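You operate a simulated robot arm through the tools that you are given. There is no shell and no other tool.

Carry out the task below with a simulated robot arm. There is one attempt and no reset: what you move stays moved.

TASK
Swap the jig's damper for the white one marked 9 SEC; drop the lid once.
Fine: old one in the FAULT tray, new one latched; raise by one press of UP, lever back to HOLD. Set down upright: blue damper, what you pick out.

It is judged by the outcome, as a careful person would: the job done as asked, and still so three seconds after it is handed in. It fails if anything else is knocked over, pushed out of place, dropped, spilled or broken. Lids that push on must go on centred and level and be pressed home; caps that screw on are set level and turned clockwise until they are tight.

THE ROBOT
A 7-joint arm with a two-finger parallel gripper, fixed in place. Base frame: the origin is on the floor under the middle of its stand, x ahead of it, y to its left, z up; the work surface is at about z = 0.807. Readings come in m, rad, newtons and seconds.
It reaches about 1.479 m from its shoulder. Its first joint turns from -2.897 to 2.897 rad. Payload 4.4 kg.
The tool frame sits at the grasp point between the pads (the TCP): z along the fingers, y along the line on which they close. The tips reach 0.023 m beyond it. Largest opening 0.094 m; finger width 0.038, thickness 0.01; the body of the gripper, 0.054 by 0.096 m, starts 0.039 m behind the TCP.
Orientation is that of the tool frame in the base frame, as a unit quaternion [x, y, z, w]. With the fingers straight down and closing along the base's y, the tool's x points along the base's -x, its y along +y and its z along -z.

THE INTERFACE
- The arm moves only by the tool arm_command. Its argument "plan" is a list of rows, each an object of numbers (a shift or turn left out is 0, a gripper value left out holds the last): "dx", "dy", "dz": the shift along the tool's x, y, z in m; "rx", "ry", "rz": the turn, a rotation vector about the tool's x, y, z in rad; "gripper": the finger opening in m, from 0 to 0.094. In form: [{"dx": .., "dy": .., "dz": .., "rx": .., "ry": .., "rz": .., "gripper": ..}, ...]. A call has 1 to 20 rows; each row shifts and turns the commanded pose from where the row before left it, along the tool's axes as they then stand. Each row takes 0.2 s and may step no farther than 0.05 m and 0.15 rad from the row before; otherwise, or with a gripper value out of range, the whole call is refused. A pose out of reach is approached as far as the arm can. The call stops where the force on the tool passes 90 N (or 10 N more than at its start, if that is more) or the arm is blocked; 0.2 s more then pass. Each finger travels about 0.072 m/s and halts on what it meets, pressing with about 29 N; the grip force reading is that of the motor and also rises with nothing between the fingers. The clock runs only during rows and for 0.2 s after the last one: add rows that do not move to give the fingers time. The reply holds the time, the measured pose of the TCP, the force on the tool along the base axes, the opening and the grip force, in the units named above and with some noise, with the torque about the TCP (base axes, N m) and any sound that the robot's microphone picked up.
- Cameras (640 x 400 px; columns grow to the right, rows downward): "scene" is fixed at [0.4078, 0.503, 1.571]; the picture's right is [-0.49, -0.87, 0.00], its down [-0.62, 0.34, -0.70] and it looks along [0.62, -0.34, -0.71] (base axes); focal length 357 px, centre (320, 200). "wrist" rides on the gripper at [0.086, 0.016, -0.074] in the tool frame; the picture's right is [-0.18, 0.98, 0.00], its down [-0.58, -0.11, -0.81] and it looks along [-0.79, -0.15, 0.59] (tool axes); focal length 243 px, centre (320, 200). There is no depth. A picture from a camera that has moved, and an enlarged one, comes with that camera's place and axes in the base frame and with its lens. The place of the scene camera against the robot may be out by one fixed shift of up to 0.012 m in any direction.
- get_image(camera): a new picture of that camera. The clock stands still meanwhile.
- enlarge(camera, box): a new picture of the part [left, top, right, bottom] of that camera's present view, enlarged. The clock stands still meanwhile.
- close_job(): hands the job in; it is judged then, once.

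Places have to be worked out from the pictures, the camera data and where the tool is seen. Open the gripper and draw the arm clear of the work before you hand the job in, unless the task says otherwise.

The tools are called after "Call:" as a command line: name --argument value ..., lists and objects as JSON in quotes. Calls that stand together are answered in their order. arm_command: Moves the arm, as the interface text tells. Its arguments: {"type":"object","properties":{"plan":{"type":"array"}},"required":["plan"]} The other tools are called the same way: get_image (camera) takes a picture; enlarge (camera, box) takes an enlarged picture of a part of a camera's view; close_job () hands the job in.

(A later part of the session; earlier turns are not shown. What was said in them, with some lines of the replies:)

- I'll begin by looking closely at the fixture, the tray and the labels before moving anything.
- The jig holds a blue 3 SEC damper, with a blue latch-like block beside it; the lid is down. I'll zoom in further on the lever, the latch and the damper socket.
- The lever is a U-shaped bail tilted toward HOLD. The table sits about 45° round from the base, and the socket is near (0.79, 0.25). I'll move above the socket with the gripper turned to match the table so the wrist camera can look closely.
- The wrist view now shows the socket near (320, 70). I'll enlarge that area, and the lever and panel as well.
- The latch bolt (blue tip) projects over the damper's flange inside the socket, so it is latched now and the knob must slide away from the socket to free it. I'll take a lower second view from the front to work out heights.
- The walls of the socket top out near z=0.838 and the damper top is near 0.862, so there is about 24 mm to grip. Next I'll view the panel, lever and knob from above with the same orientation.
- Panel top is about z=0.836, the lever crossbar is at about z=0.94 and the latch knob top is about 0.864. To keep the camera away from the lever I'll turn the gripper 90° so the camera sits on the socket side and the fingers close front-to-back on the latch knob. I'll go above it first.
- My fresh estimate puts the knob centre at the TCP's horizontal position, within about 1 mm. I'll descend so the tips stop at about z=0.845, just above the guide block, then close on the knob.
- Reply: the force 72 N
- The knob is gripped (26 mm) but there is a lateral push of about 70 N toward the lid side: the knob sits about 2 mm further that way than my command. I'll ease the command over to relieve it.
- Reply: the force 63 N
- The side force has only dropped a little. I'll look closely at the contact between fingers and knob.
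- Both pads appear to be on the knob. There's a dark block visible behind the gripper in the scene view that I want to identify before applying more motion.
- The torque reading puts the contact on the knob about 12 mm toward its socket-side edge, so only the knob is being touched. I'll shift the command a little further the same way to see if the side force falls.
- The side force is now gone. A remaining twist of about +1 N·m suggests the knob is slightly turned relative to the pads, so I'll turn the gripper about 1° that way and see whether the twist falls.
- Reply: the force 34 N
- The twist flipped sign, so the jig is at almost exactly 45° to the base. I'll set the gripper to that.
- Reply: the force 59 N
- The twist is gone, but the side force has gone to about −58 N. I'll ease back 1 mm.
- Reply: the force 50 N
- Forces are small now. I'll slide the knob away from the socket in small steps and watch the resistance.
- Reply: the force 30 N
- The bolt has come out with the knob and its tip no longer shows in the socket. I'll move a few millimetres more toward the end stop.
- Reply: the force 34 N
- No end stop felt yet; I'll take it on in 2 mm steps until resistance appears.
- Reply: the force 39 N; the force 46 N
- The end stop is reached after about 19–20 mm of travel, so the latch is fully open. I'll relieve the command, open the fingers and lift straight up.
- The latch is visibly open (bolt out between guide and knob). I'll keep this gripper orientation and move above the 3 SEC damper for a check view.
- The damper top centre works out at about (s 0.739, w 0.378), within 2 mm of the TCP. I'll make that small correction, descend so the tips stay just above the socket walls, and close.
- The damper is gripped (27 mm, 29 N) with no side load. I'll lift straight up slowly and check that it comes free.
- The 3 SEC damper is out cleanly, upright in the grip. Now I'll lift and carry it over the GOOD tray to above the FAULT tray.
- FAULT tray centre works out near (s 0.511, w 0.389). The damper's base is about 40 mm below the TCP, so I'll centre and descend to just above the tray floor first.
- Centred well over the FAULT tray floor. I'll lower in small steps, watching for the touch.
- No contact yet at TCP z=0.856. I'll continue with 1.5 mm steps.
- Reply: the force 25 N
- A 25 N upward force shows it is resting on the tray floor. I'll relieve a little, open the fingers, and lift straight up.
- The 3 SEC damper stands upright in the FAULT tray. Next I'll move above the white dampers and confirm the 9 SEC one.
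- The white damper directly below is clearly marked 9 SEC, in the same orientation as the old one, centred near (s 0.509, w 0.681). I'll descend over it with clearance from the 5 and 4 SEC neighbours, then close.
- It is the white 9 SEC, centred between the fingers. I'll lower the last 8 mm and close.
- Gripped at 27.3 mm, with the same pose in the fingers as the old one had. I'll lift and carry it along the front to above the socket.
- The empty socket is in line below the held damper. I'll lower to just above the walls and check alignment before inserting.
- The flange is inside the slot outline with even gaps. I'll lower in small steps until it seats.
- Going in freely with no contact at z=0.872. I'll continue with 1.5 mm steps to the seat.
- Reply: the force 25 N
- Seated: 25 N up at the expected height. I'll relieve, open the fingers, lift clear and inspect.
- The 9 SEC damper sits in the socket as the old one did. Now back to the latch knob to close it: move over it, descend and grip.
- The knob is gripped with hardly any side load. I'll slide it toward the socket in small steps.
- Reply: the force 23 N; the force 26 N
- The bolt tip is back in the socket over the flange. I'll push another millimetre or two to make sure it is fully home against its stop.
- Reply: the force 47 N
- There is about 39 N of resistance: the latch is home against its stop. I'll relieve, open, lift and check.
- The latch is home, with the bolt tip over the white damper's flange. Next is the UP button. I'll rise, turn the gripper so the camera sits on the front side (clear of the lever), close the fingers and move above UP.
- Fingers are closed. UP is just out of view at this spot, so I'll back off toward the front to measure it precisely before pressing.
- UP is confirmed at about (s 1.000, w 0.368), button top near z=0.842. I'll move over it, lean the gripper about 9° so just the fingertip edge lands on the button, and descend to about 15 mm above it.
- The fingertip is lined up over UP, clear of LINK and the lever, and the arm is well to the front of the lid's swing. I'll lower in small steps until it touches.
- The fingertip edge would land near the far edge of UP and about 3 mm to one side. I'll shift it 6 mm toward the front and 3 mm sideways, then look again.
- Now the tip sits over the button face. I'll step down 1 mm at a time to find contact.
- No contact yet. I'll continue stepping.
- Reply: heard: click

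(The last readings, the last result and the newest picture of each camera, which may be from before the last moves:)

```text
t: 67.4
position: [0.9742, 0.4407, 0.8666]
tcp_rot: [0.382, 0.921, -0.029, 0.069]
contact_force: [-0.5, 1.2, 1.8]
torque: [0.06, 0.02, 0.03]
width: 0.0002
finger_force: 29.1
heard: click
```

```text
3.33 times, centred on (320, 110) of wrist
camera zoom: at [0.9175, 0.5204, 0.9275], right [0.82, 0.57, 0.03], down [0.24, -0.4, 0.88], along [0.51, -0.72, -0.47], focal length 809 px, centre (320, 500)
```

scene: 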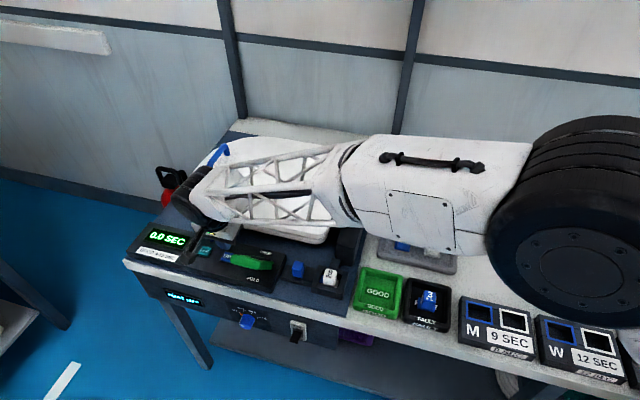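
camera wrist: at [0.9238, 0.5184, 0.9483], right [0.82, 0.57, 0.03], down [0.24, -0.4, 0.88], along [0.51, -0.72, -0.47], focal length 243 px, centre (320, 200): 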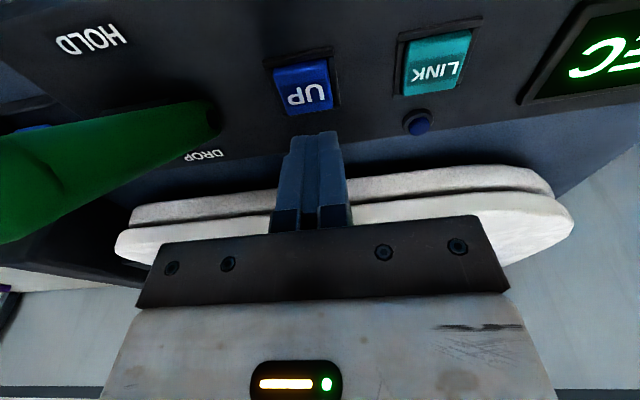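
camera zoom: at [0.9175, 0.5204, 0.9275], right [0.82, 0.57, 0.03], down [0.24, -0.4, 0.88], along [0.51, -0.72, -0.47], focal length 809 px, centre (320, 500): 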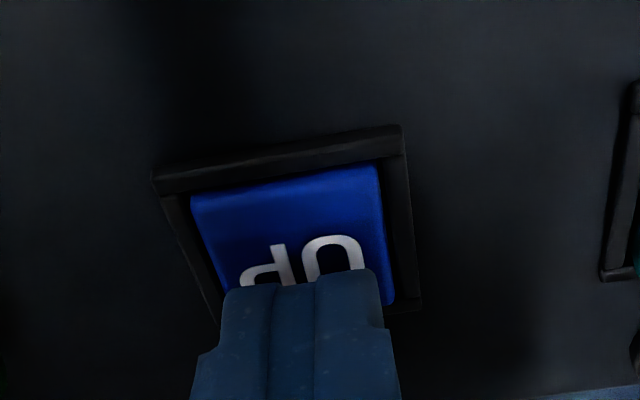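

A click was heard: UP has been pressed once. I'll lift straight off and retreat to the front, then watch the lid.

Call:
arm_command --plan '[{"dz": -0.03, "dx": -0.0045}, {"dz": -0.0445, "dx": -0.0067}, {"dz": -0.0445, "dx": -0.0067}, {"dx": 0.0445, "dz": -0.0067}, {"dx": 0.0445, "dz": -0.0067}, {"dx": 0.0445, "dz": -0.0067}, {}]'

Call:
get_image --camera "scene"

```text
t: 69.0
position: [0.8782, 0.5369, 0.9872]
tcp_rot: [0.381, 0.921, -0.029, 0.069]
contact_force: [0.1, 0.5, -0.1]
torque: [0.04, -0.04, 0.0]
width: 0.0
finger_force: 28.4
```

```text
taken
```

scene: 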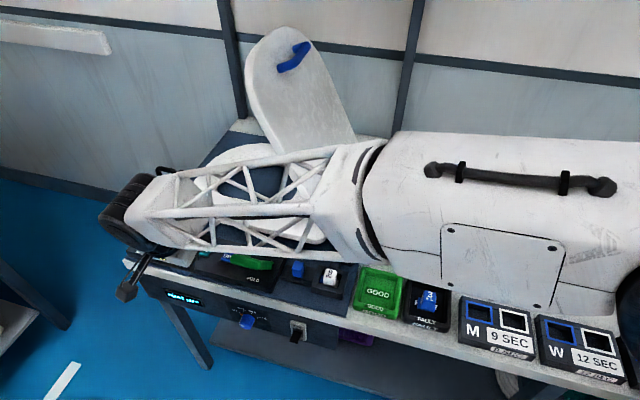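

The lid has risen and the arm is clear of it. Next I'll position in front of the lever's crossbar, at its height and centre, and look before pushing.

Call:
arm_command --plan '[{"dy": -0.042}, {"dy": -0.042}, {"dz": 0.0208, "dx": 0.00314}, {"dz": 0.0208, "dx": 0.00314}, {}]'

Call:
get_image --camera "wrist"

Call:
get_image --camera "scene"

Call:
enlarge --camera "scene" --box '[190, 210, 310, 300]'

```text
t: 70.2
position: [0.8196, 0.4763, 0.9441]
tcp_rot: [0.382, 0.921, -0.03, 0.069]
contact_force: [0.2, 0.0, 0.5]
torque: [0.0, 0.0, 0.01]
width: 0.0
finger_force: 28.4
```

```text
taken
camera wrist: at [0.7621, 0.5568, 1.005], right [0.82, 0.57, 0.03], down [0.24, -0.4, 0.88], along [0.51, -0.72, -0.47], focal length 243 px, centre (320, 200)
```

wrist: 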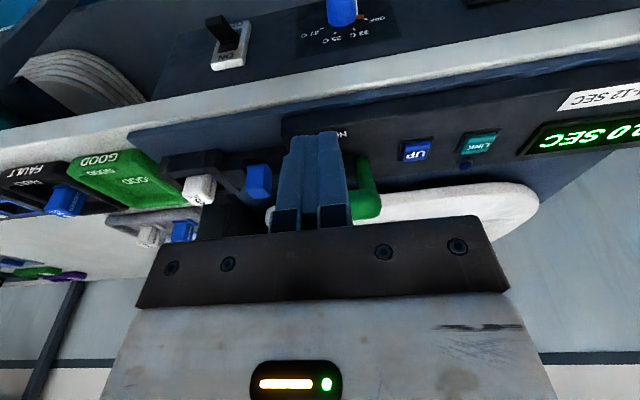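

```text
taken
```

scene: 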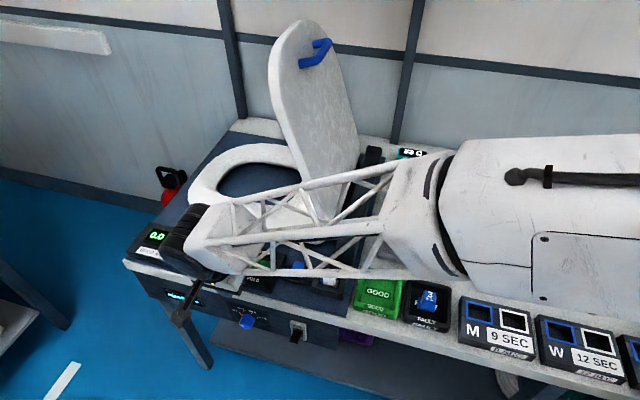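

```text
4.44 times, centred on (250, 255) of scene
camera zoom: at [0.4078, 0.503, 1.571], right [-0.49, -0.87, 0.0], down [-0.62, 0.34, -0.7], along [0.62, -0.34, -0.71], focal length 1588 px, centre (631, -44)
```

zoom: 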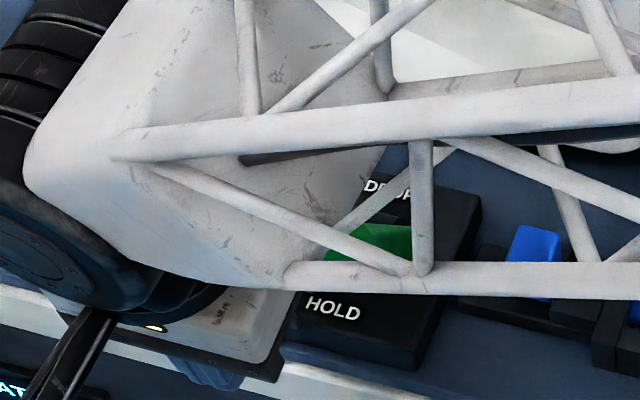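

The lid is still rising. I'll hold still until it has finished.

Call:
arm_command --plan '[{}, {}, {}, {}, {}, {}, {}, {}, {}, {}]'

Call:
get_image --camera "scene"

Call:
enlarge --camera "wrist" --box '[240, 110, 400, 230]'

```text
t: 72.4
position: [0.8193, 0.4766, 0.944]
tcp_rot: [0.381, 0.922, -0.029, 0.069]
contact_force: [-1.2, -0.4, 0.9]
torque: [-0.01, 0.0, -0.01]
width: 0.0
finger_force: 28.6
```

```text
taken
```

scene: 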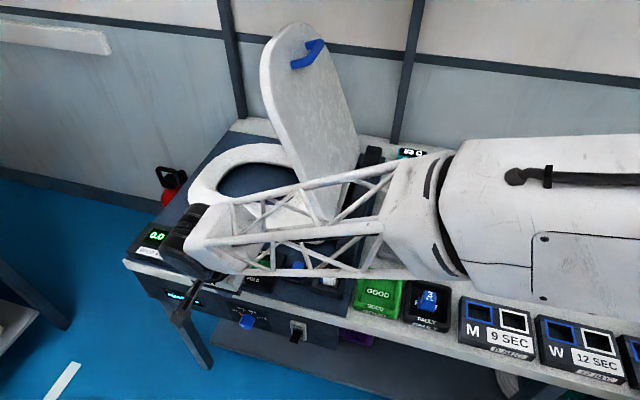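

```text
3.33 times, centred on (320, 170) of wrist
camera zoom: at [0.7622, 0.5569, 1.0052], right [0.82, 0.57, 0.03], down [0.24, -0.4, 0.88], along [0.51, -0.72, -0.47], focal length 809 px, centre (320, 300)
```

zoom: 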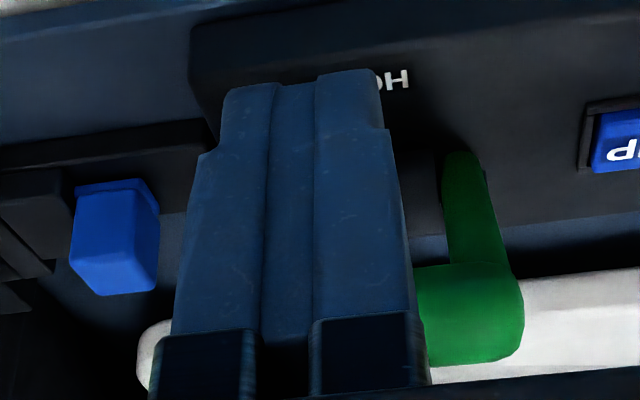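

The lid seems to have settled slightly back from its peak; I'll check that it is holding still.

Call:
arm_command --plan '[{}, {}, {}, {}, {}]'

Call:
get_image --camera "scene"

```text
t: 73.6
position: [0.8189, 0.4779, 0.9442]
tcp_rot: [0.382, 0.921, -0.029, 0.069]
contact_force: [0.7, -0.3, 0.4]
torque: [-0.01, -0.01, -0.02]
width: 0.0003
finger_force: 28.7
```

```text
taken
```

scene: 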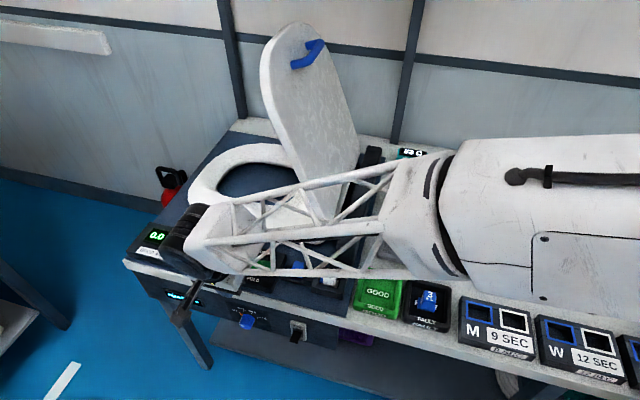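

The lid is holding steady. Now I'll push the lever crossbar toward DROP, starting with a partial push to feel its resistance.

Call:
arm_command --plan '[{"dx": -0.0148, "dz": 0.00224}, {"dx": -0.0148, "dz": 0.00224}, {"dx": -0.0099, "dz": 0.0015}, {"dx": -0.0099, "dz": 0.0015}, {}]'

Call:
enlarge --camera "wrist" --box '[240, 90, 400, 230]'

```text
t: 74.8
position: [0.8543, 0.4424, 0.9476]
tcp_rot: [0.382, 0.921, -0.026, 0.071]
contact_force: [-38.6, 13.1, 50.4]
torque: [-0.72, 0.19, 0.05]
width: 0.0
finger_force: 29.1
```

```text
2.86 times, centred on (320, 160) of wrist
camera zoom: at [0.7968, 0.5225, 1.0096], right [0.82, 0.57, 0.03], down [0.24, -0.4, 0.88], along [0.51, -0.72, -0.47], focal length 693 px, centre (320, 314)
```

zoom: 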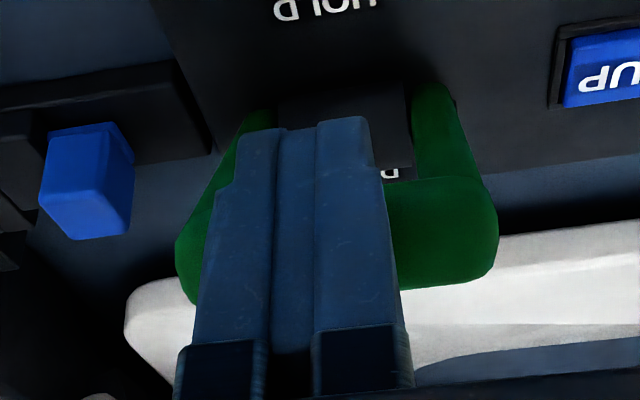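

The lever is moving, but its rise is dragging the finger upward (50 N). I'll follow the crossbar's arc instead, up and over, checking at the top.

Call:
arm_command --plan '[{"dx": -0.00105, "dz": -0.00692}, {"dx": -0.01573, "dz": -0.00369}, {"dx": -0.01528, "dz": -0.00073}, {}]'

Call:
enlarge --camera "wrist" --box '[240, 90, 400, 230]'

```text
t: 75.8
position: [0.875, 0.4192, 0.9637]
tcp_rot: [0.382, 0.921, -0.028, 0.071]
contact_force: [-19.9, 1.6, 54.4]
torque: [-0.79, -0.46, -0.43]
width: 0.0001
finger_force: 28.3
```

```text
2.86 times, centred on (320, 160) of wrist
camera zoom: at [0.819, 0.4996, 1.0241], right [0.82, 0.57, 0.03], down [0.24, -0.4, 0.88], along [0.51, -0.72, -0.47], focal length 693 px, centre (320, 314)
```

zoom: 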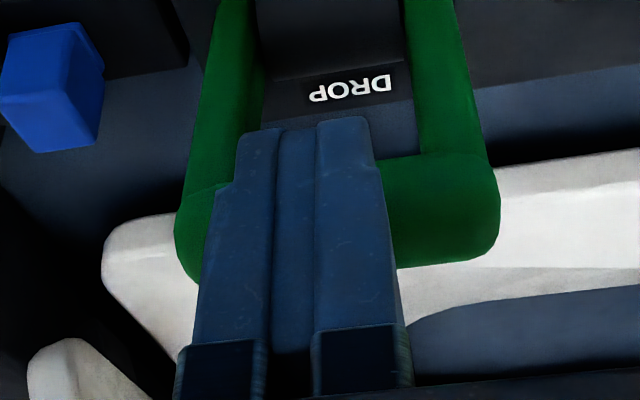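

The lever is near the top of its arc; the upward load is the crossbar lifting the finger. I'll raise the path slightly and carry on over the top toward DROP.

Call:
arm_command --plan '[{"dx": -0.01459, "dz": -0.00285}, {"dx": -0.01582, "dz": 0.00239}, {"dx": -0.01446, "dz": 0.00471}, {}]'

Call:
enlarge --camera "wrist" --box '[240, 90, 400, 230]'

Call:
get_image --camera "scene"

```text
t: 76.8
position: [0.9074, 0.3876, 0.965]
tcp_rot: [0.382, 0.921, -0.028, 0.07]
contact_force: [10.1, -9.1, 60.5]
torque: [-0.99, -0.84, -0.06]
width: 0.0001
finger_force: 28.8
```

```text
2.86 times, centred on (320, 160) of wrist
camera zoom: at [0.8512, 0.4674, 1.0265], right [0.82, 0.57, 0.03], down [0.24, -0.4, 0.88], along [0.51, -0.72, -0.47], focal length 693 px, centre (320, 314)
```

zoom: 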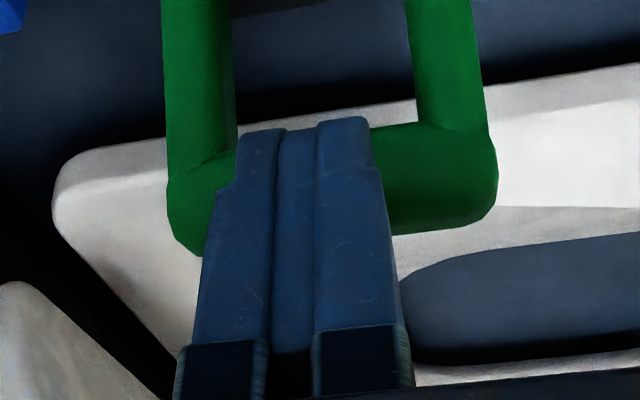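

```text
taken
```

scene: 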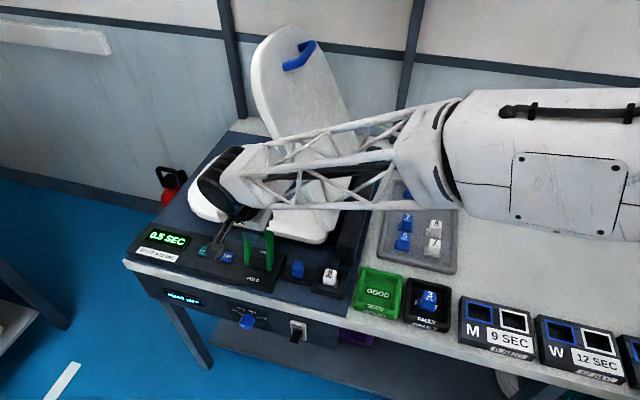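

The timer reads 0.5 SEC: the drop has triggered and the lid is falling slowly. I'll push the lever the rest of the way to DROP and then clear out to the front.

Call:
arm_command --plan '[{"dx": -0.01285, "dz": 0.00194}, {"dx": -0.0124, "dz": 0.00491}, {}]'

Call:
enlarge --camera "wrist" --box '[200, 50, 440, 230]'

Call:
enlarge --camera "scene" --box '[170, 150, 330, 300]'

```text
t: 77.6
position: [0.9251, 0.3693, 0.9564]
tcp_rot: [0.382, 0.921, -0.031, 0.067]
contact_force: [0.7, -0.3, -0.3]
torque: [0.0, 0.04, 0.0]
width: 0.0001
finger_force: 29.0
```

```text
2.22 times, centred on (320, 140) of wrist
camera zoom: at [0.8685, 0.4493, 1.0183], right [0.82, 0.57, 0.02], down [0.25, -0.4, 0.88], along [0.51, -0.72, -0.47], focal length 539 px, centre (320, 333)
```

zoom: 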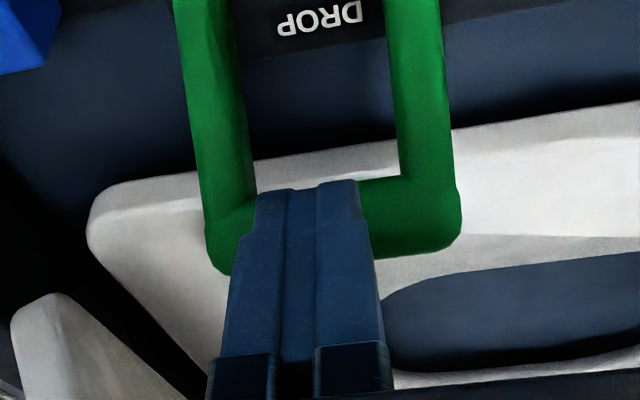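

```text
2.67 times, centred on (250, 225) of scene
camera zoom: at [0.4078, 0.503, 1.571], right [-0.49, -0.87, 0.0], down [-0.62, 0.34, -0.7], along [0.62, -0.34, -0.71], focal length 952 px, centre (507, 133)
```

zoom: 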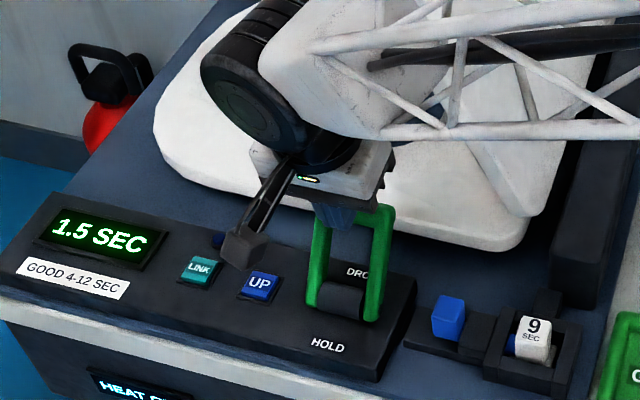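

No contact force now: the lever has gone on past the finger to DROP, and the timer is counting at 1.5 s. I'll back the arm straight out to the front, clear of the falling lid.

Call:
arm_command --plan '[{"dx": 0.0445, "dz": -0.0067}, {"dx": 0.0445, "dz": -0.0067}, {"dx": 0.0445, "dz": -0.0067}, {"dx": 0.0445, "dz": -0.0067}, {}]'

Call:
get_image --camera "scene"

Call:
get_image --camera "wrist"

```text
t: 78.8
position: [0.7987, 0.4964, 0.9592]
tcp_rot: [0.382, 0.921, -0.029, 0.069]
contact_force: [1.1, 0.0, 0.8]
torque: [0.01, -0.03, 0.0]
width: 0.0002
finger_force: 29.3
```

```text
taken
```

scene: 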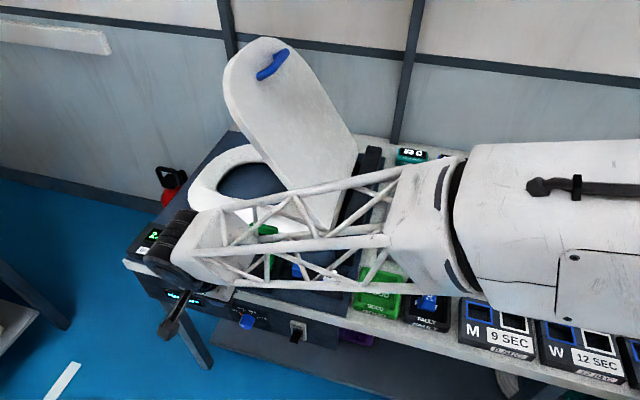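

```text
taken
camera wrist: at [0.742, 0.5769, 1.0199], right [0.82, 0.57, 0.03], down [0.24, -0.4, 0.88], along [0.51, -0.72, -0.47], focal length 243 px, centre (320, 200)
```

wrist: 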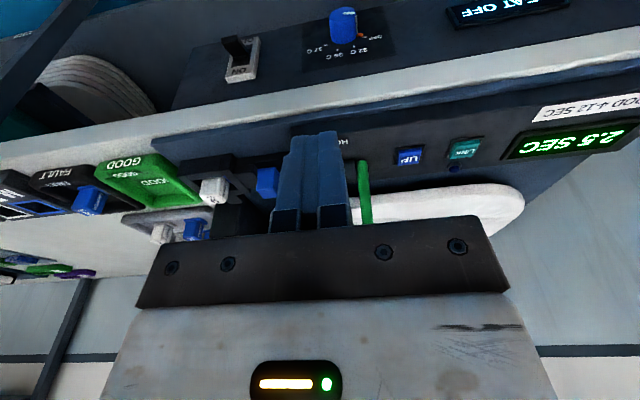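

The lid is descending normally (2.5 s) with the arm clear. I'll wait in place.

Call:
arm_command --plan '[{}, {}, {}, {}, {}, {}, {}, {}, {}, {}, {}, {}, {}, {}, {}, {}, {}, {}, {}, {}]'

Call:
get_image --camera "scene"

```text
t: 83.0
position: [0.7999, 0.4972, 0.959]
tcp_rot: [0.383, 0.921, -0.029, 0.069]
contact_force: [-0.2, -0.2, 0.2]
torque: [0.01, 0.0, 0.0]
width: 0.0
finger_force: 28.9
```

```text
taken
```

scene: 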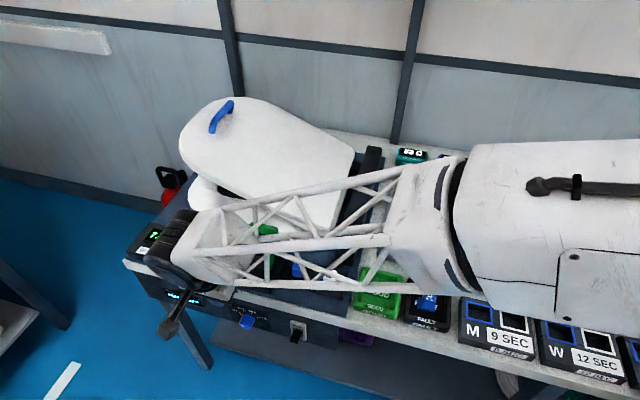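

The lid is most of the way down. I'll wait on until it lands.

Call:
arm_command --plan '[{}, {}, {}, {}, {}, {}, {}, {}, {}, {}, {}, {}, {}, {}, {}, {}, {}, {}, {}, {}]'

Call:
get_image --camera "scene"

Call:
get_image --camera "wrist"

```text
t: 87.2
position: [0.7996, 0.4961, 0.9591]
tcp_rot: [0.382, 0.921, -0.028, 0.069]
contact_force: [-0.5, -0.5, -0.8]
torque: [-0.06, -0.03, 0.02]
width: 0.0
finger_force: 29.0
```

```text
taken
```

scene: 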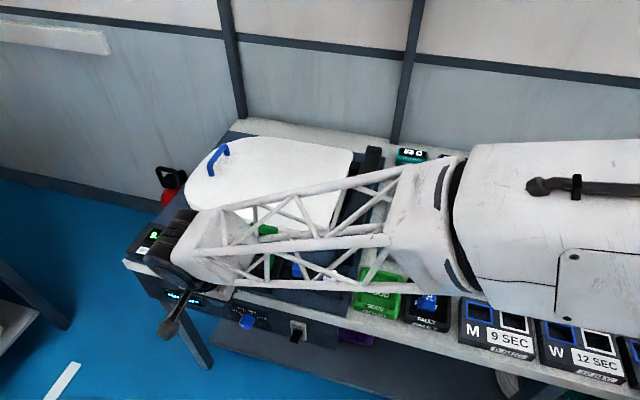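

```text
taken
camera wrist: at [0.7424, 0.5766, 1.0199], right [0.82, 0.57, 0.03], down [0.24, -0.4, 0.88], along [0.51, -0.72, -0.47], focal length 243 px, centre (320, 200)
```

wrist: 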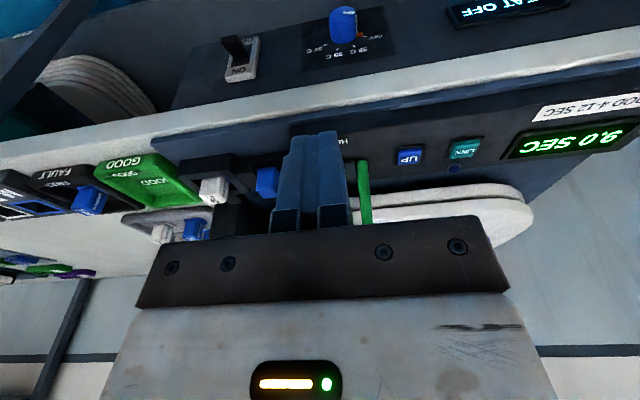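

The lid is down and the timer shows 9.0 SEC. Next I'll rise, straighten the gripper and look at where the lever stands before bringing it back to HOLD.

Call:
arm_command --plan '[{"dz": -0.0396, "dx": -0.006}, {"dz": -0.0396, "dx": -0.006}, {"dz": -0.0396, "dx": -0.006}, {"ry": 0.075}, {"ry": 0.075}, {"dx": -0.0425}, {"dx": -0.0425}, {}]'

Call:
get_image --camera "wrist"

Call:
enlarge --camera "wrist" --box '[220, 0, 440, 140]'

Call:
enlarge --camera "scene" --box '[120, 170, 340, 310]'

```text
t: 89.0
position: [0.8595, 0.4365, 1.0783]
tcp_rot: [0.383, 0.924, 0.0, -0.001]
contact_force: [-0.1, 0.2, 0.4]
torque: [-0.03, 0.01, -0.02]
width: 0.0001
finger_force: 28.8
```

```text
taken
camera wrist: at [0.8095, 0.5096, 1.1539], right [0.83, 0.56, 0.0], down [0.33, -0.49, 0.81], along [0.46, -0.67, -0.59], focal length 243 px, centre (320, 200)
```

wrist: 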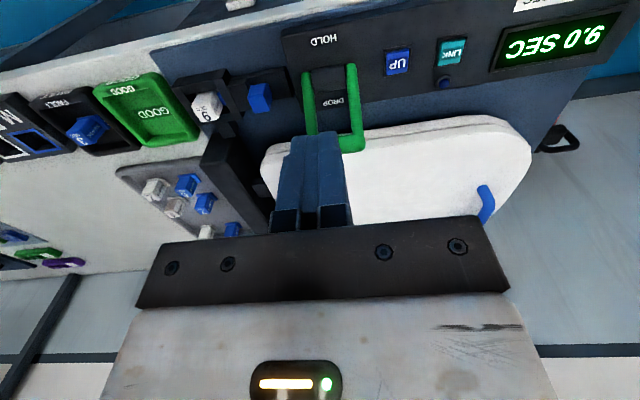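

```text
2.86 times, centred on (330, 70) of wrist
camera zoom: at [0.8095, 0.5096, 1.1539], right [0.83, 0.56, 0.0], down [0.33, -0.49, 0.81], along [0.46, -0.67, -0.59], focal length 693 px, centre (291, 571)
```

zoom: 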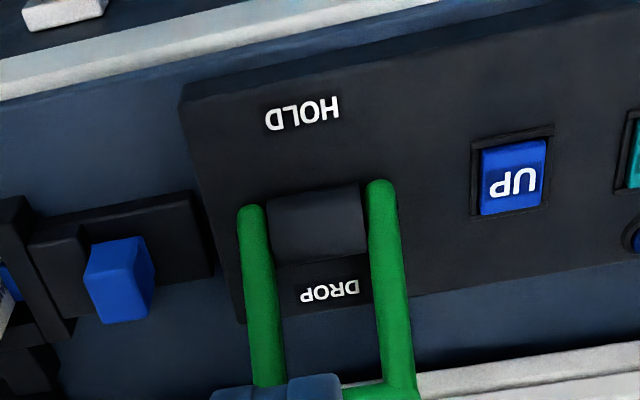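

```text
2.86 times, centred on (230, 240) of scene
camera zoom: at [0.4078, 0.503, 1.571], right [-0.49, -0.87, 0.0], down [-0.62, 0.34, -0.7], along [0.62, -0.34, -0.71], focal length 1020 px, centre (577, 86)
```

zoom: 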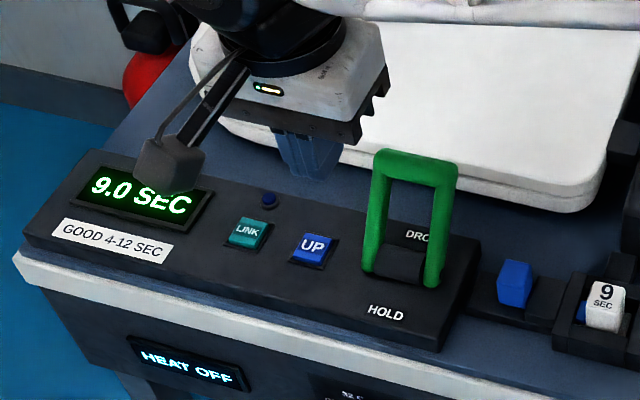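

The lever is at DROP, its crossbar near (w 0.42, z 0.915), and the display holds 9.0 SEC. To bring it back I'll go over it to its far side, staying high, and look before lowering.

Call:
arm_command --plan '[{"dx": -0.046}, {"dx": -0.046}, {"dx": -0.046}, {"dx": -0.0455}, {"dz": 0.04}, {"dz": 0.04}, {}]'

Call:
get_image --camera "wrist"

Call:
enlarge --camera "scene" --box '[180, 180, 320, 290]'

```text
t: 90.6
position: [0.9871, 0.3075, 1.0011]
tcp_rot: [0.383, 0.924, 0.0, 0.0]
contact_force: [0.3, 0.2, -0.9]
torque: [-0.01, 0.0, 0.01]
width: 0.0001
finger_force: 29.6
```

```text
taken
camera wrist: at [0.9389, 0.3796, 1.0748], right [0.83, 0.56, 0.0], down [0.33, -0.49, 0.81], along [0.46, -0.67, -0.59], focal length 243 px, centre (320, 200)
```

wrist: 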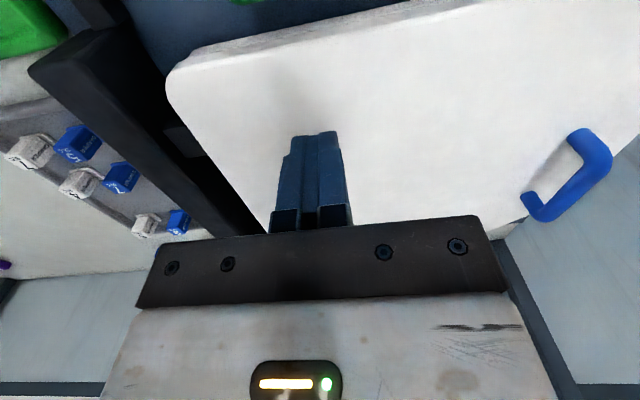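

```text
3.64 times, centred on (250, 235) of scene
camera zoom: at [0.4078, 0.503, 1.571], right [-0.49, -0.87, 0.0], down [-0.62, 0.34, -0.7], along [0.62, -0.34, -0.71], focal length 1299 px, centre (574, 73)
```

zoom: 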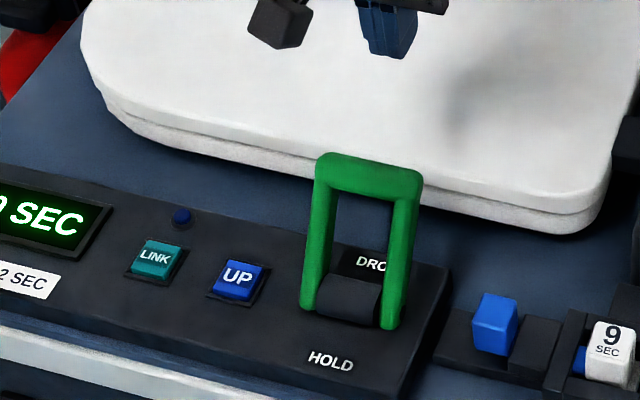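

The crossbar is at about (w 0.433, z 0.917) and my closed fingers are behind it at w≈0.48. I'll lower to crossbar height, staying above the lid surface.

Call:
arm_command --plan '[{"dz": 0.03}, {"dz": 0.025}, {"dz": 0.012}, {}]'

Call:
enlarge --camera "scene" --box '[180, 180, 320, 290]'

Call:
get_image --camera "wrist"

```text
t: 91.6
position: [0.9898, 0.307, 0.9337]
tcp_rot: [0.382, 0.924, 0.0, 0.0]
contact_force: [0.2, -0.1, 0.0]
torque: [-0.01, 0.0, 0.02]
width: 0.0
finger_force: 28.7
```

```text
3.64 times, centred on (250, 235) of scene
camera zoom: at [0.4078, 0.503, 1.571], right [-0.49, -0.87, 0.0], down [-0.62, 0.34, -0.7], along [0.62, -0.34, -0.71], focal length 1299 px, centre (574, 73)
```

zoom: 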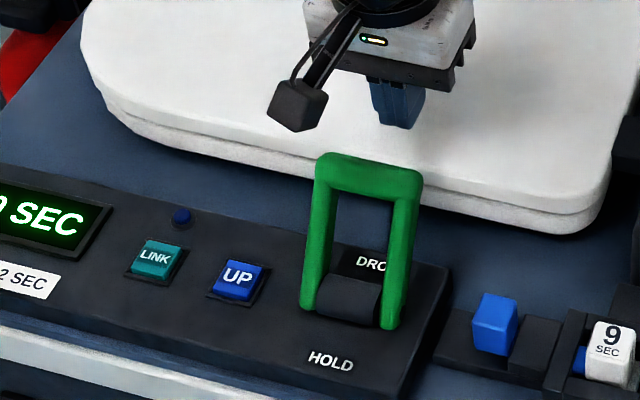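

```text
taken
camera wrist: at [0.9391, 0.3801, 1.0082], right [0.83, 0.56, 0.0], down [0.33, -0.49, 0.81], along [0.46, -0.67, -0.59], focal length 243 px, centre (320, 200)
```

wrist: 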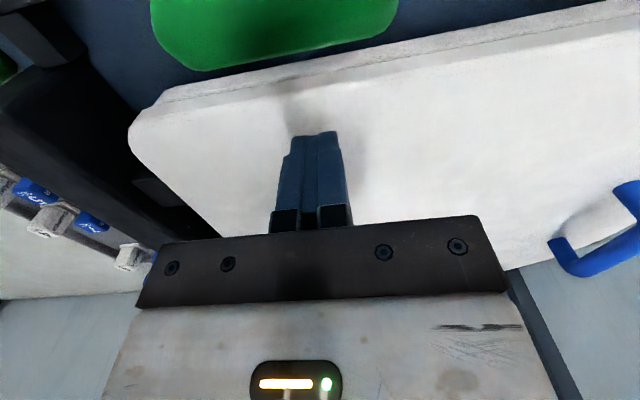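

The finger is behind the crossbar with about a 28 mm gap. I'll drop another 5 mm and pull gently toward HOLD until contact is made.

Call:
arm_command --plan '[{"dz": 0.005}, {"dx": 0.012}, {"dx": 0.012}, {"dx": 0.01}, {"dx": 0.008, "dz": -0.002}, {}]'

Call:
enlarge --camera "scene" --box '[180, 180, 320, 290]'

```text
t: 93.0
position: [0.9595, 0.3366, 0.9331]
tcp_rot: [0.384, 0.923, 0.0, 0.002]
contact_force: [7.0, -17.3, 23.6]
torque: [0.3, 0.32, 0.11]
width: 0.0
finger_force: 28.5
```

```text
3.64 times, centred on (250, 235) of scene
camera zoom: at [0.4078, 0.503, 1.571], right [-0.49, -0.87, 0.0], down [-0.62, 0.34, -0.7], along [0.62, -0.34, -0.71], focal length 1299 px, centre (574, 73)
```

zoom: 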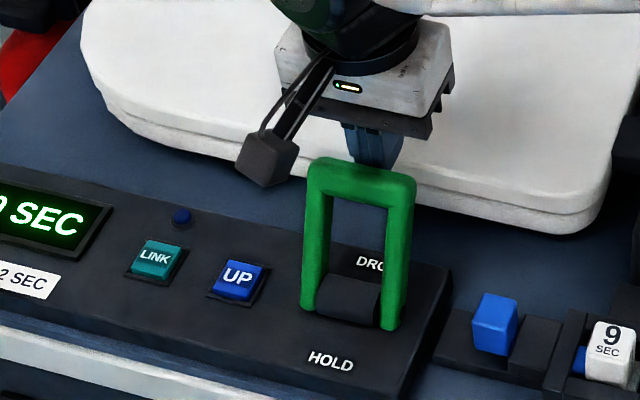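

The lever has started to move. I'll continue pulling along its arc.

Call:
arm_command --plan '[{"dx": 0.01, "dz": -0.006}, {"dx": 0.01, "dz": -0.004}, {"dx": 0.01, "dz": -0.002}, {"dx": 0.01, "dz": -0.001}, {}]'

Call:
enlarge --camera "scene" --box '[180, 180, 320, 290]'

```text
t: 94.2
position: [0.9312, 0.3652, 0.9467]
tcp_rot: [0.383, 0.924, 0.001, 0.002]
contact_force: [-4.7, -19.7, 79.7]
torque: [0.93, 1.23, 0.33]
width: 0.0003
finger_force: 28.8
```

```text
3.64 times, centred on (250, 235) of scene
camera zoom: at [0.4078, 0.503, 1.571], right [-0.49, -0.87, 0.0], down [-0.62, 0.34, -0.7], along [0.62, -0.34, -0.71], focal length 1299 px, centre (574, 73)
```

zoom: 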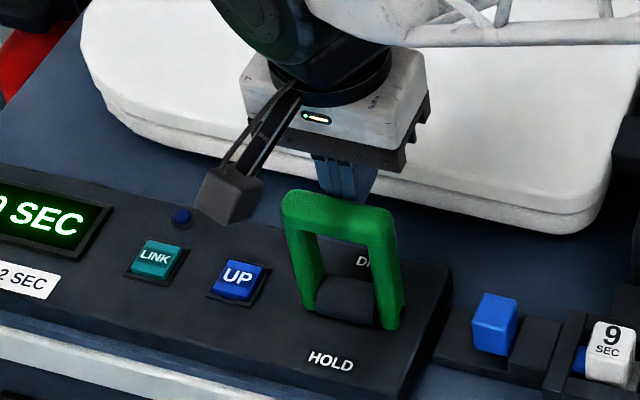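

The crossbar is near the top of its arc, but it is lifting the finger (80 N). I'll raise the fingers 6 mm to relieve that, then continue toward HOLD.

Call:
arm_command --plan '[{"dz": -0.004}, {"dz": -0.003}, {}]'

Call:
arm_command --plan '[{"dx": 0.01, "dz": -0.001}, {"dx": 0.01}, {}]'

Call:
enlarge --camera "scene" --box '[180, 180, 320, 290]'

```text
t: 95.0
position: [0.93, 0.3652, 0.948]
tcp_rot: [0.383, 0.924, -0.001, 0.0]
contact_force: [15.7, 11.5, 28.2]
torque: [0.47, 0.3, -0.37]
width: 0.0
finger_force: 28.9
```

```text
t: 95.8
position: [0.9161, 0.3806, 0.9492]
tcp_rot: [0.384, 0.924, -0.001, 0.0]
contact_force: [0.1, 0.1, -0.5]
torque: [-0.03, 0.02, -0.01]
width: 0.0001
finger_force: 29.0
```

```text
3.64 times, centred on (250, 235) of scene
camera zoom: at [0.4078, 0.503, 1.571], right [-0.49, -0.87, 0.0], down [-0.62, 0.34, -0.7], along [0.62, -0.34, -0.71], focal length 1299 px, centre (574, 73)
```

zoom: 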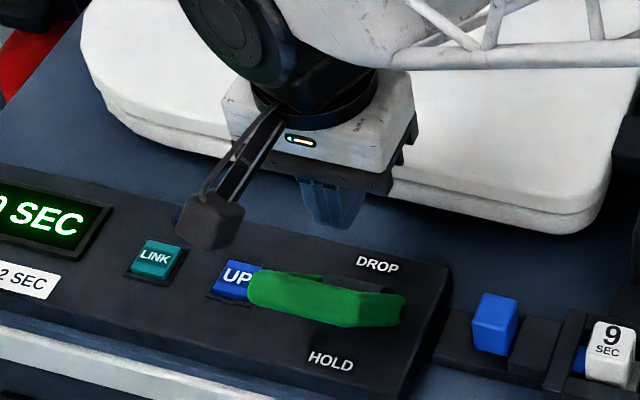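

The lever has snapped back to HOLD, in the same position as at the start. I'll lift straight up and clear, then inspect everything.

Call:
arm_command --plan '[{"dz": -0.03}, {"dz": -0.045}, {"dz": -0.045}, {"dz": -0.045}, {"dx": 0.03, "dy": -0.035}, {"dx": 0.03, "dy": -0.035}, {"dx": 0.03, "dy": -0.035}, {"dx": 0.03, "dy": -0.035, "gripper": 0.06}, {"dy": -0.045}, {"dy": -0.045}, {"dy": -0.045}, {}]'

Call:
get_image --camera "scene"

Call:
get_image --camera "wrist"

```text
t: 98.4
position: [0.6363, 0.2695, 1.1151]
tcp_rot: [0.382, 0.924, 0.0, 0.0]
contact_force: [-0.2, 0.2, 0.3]
torque: [0.02, -0.01, -0.01]
width: 0.06
finger_force: 0.1
```

```text
taken
```

scene: 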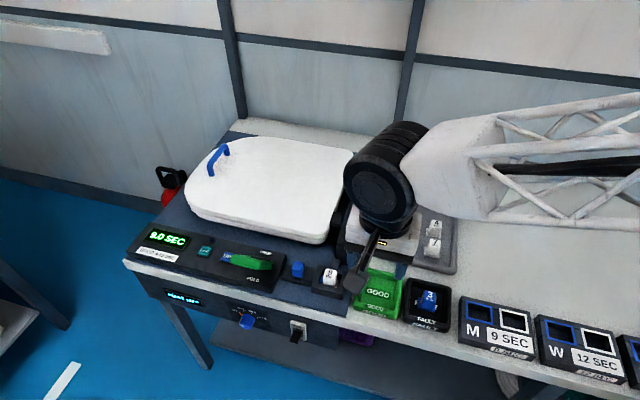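

```text
taken
camera wrist: at [0.5872, 0.3417, 1.1907], right [0.83, 0.56, 0.0], down [0.33, -0.49, 0.81], along [0.45, -0.67, -0.59], focal length 243 px, centre (320, 200)
```

wrist: 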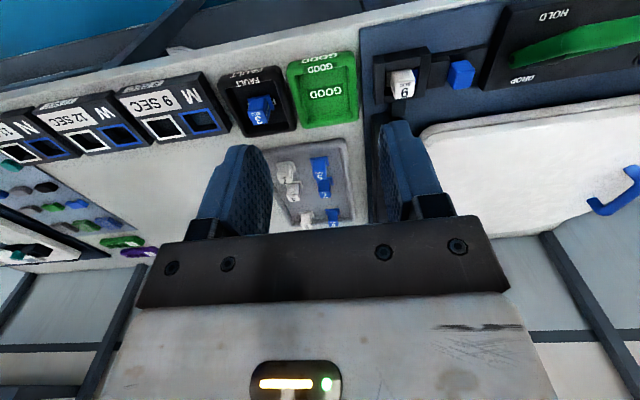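

Now I'll inspect the details: panel and lever, latch, FAULT tray, and the spare dampers.

Call:
enlarge --camera "scene" --box '[120, 215, 350, 320]'

Call:
enlarge --camera "wrist" --box '[200, 30, 480, 230]'

Call:
enlarge --camera "scene" --box '[380, 270, 480, 340]'

Call:
enlarge --camera "wrist" --box '[440, 0, 640, 110]'

```text
2.78 times, centred on (235, 268) of scene
camera zoom: at [0.4078, 0.503, 1.571], right [-0.49, -0.87, 0.0], down [-0.62, 0.34, -0.7], along [0.62, -0.34, -0.71], focal length 994 px, centre (556, 12)
```

zoom: 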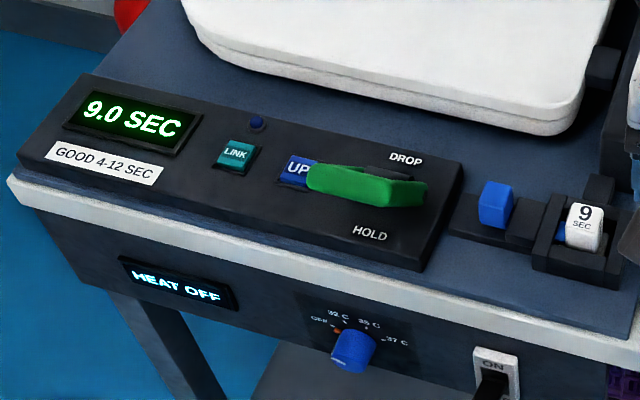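

```text
2.00 times, centred on (340, 130) of wrist
camera zoom: at [0.5872, 0.3417, 1.1907], right [0.83, 0.56, 0.0], down [0.33, -0.49, 0.81], along [0.45, -0.67, -0.59], focal length 485 px, centre (280, 340)
```

zoom: 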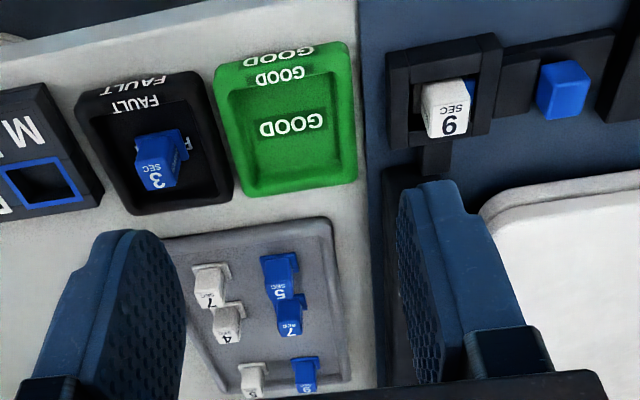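

```text
5.71 times, centred on (430, 305) of scene
camera zoom: at [0.4078, 0.503, 1.571], right [-0.49, -0.87, 0.0], down [-0.62, 0.34, -0.7], along [0.62, -0.34, -0.71], focal length 2041 px, centre (-309, -400)
```

zoom: 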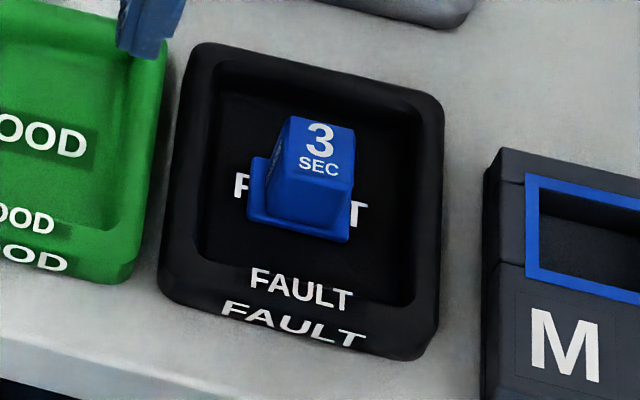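

```text
3.20 times, centred on (540, 55) of wrist
camera zoom: at [0.5872, 0.3417, 1.1907], right [0.83, 0.56, 0.0], down [0.33, -0.49, 0.81], along [0.45, -0.67, -0.59], focal length 776 px, centre (-384, 664)
```

zoom: 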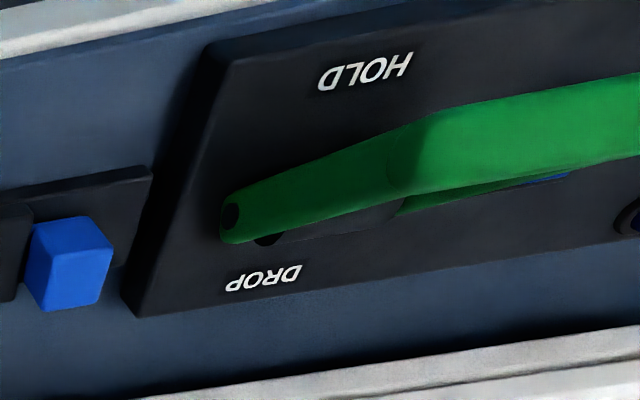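

Everything checks out: the 9 SEC damper is seated and latched, the 3 SEC one is upright in FAULT, the display shows 9.0 SEC, the lever is at HOLD, the lid is down and the spares are undisturbed. I'll draw the arm further up and away.

Call:
arm_command --plan '[{"dy": -0.03, "dz": -0.03}, {"dy": -0.03, "dz": -0.03}, {"dy": -0.03, "dz": -0.03}, {"dy": -0.03, "dz": -0.03}, {"dy": -0.03, "dz": -0.02}, {}, {}]'

Call:
get_image --camera "scene"

```text
t: 100.0
position: [0.5299, 0.1636, 1.255]
tcp_rot: [0.383, 0.924, 0.0, 0.0]
contact_force: [1.0, -0.3, 0.5]
torque: [0.0, -0.02, 0.02]
width: 0.0602
finger_force: 0.2
```

```text
taken
```

scene: 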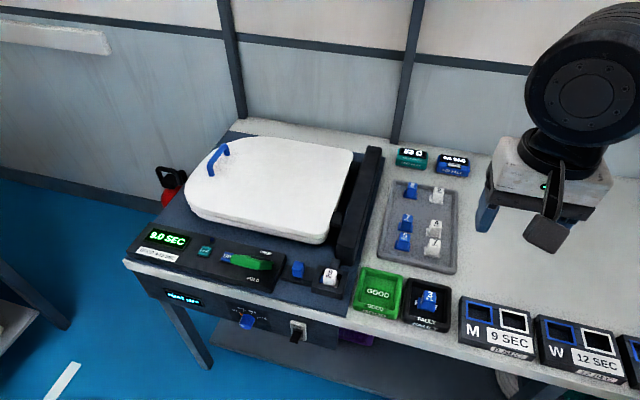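

The arm is clear with the gripper open and empty, and the scene is stable with everything in its required state. I'm handing the job in.

Call:
close_job

```text
The job is handed in.
```

The damper swap and single lid drop are done, and the job is handed in.

- **Old damper:** the blue 3 SEC damper stands upright in the FAULT tray.
- **New damper:** the white 9 SEC damper is seated in the jig. The latch is pushed home, with its tip over the damper's base.
- **Lid drop:** I pressed UP once (one click heard) and the lid rose. Moving the lever to DROP let it fall once, and the display reads 9.0 SEC, inside the 4–12 SEC band marked GOOD.
- **End state:** the lid is down and the lever is back at HOLD. The gripper is open and clear of the work, and the pictures show nothing else moved or knocked over.

The lever resisted in both directions and pushed up on the fingers with up to about 80 N near the top of its swing. It looks undamaged and returned to its starting position.
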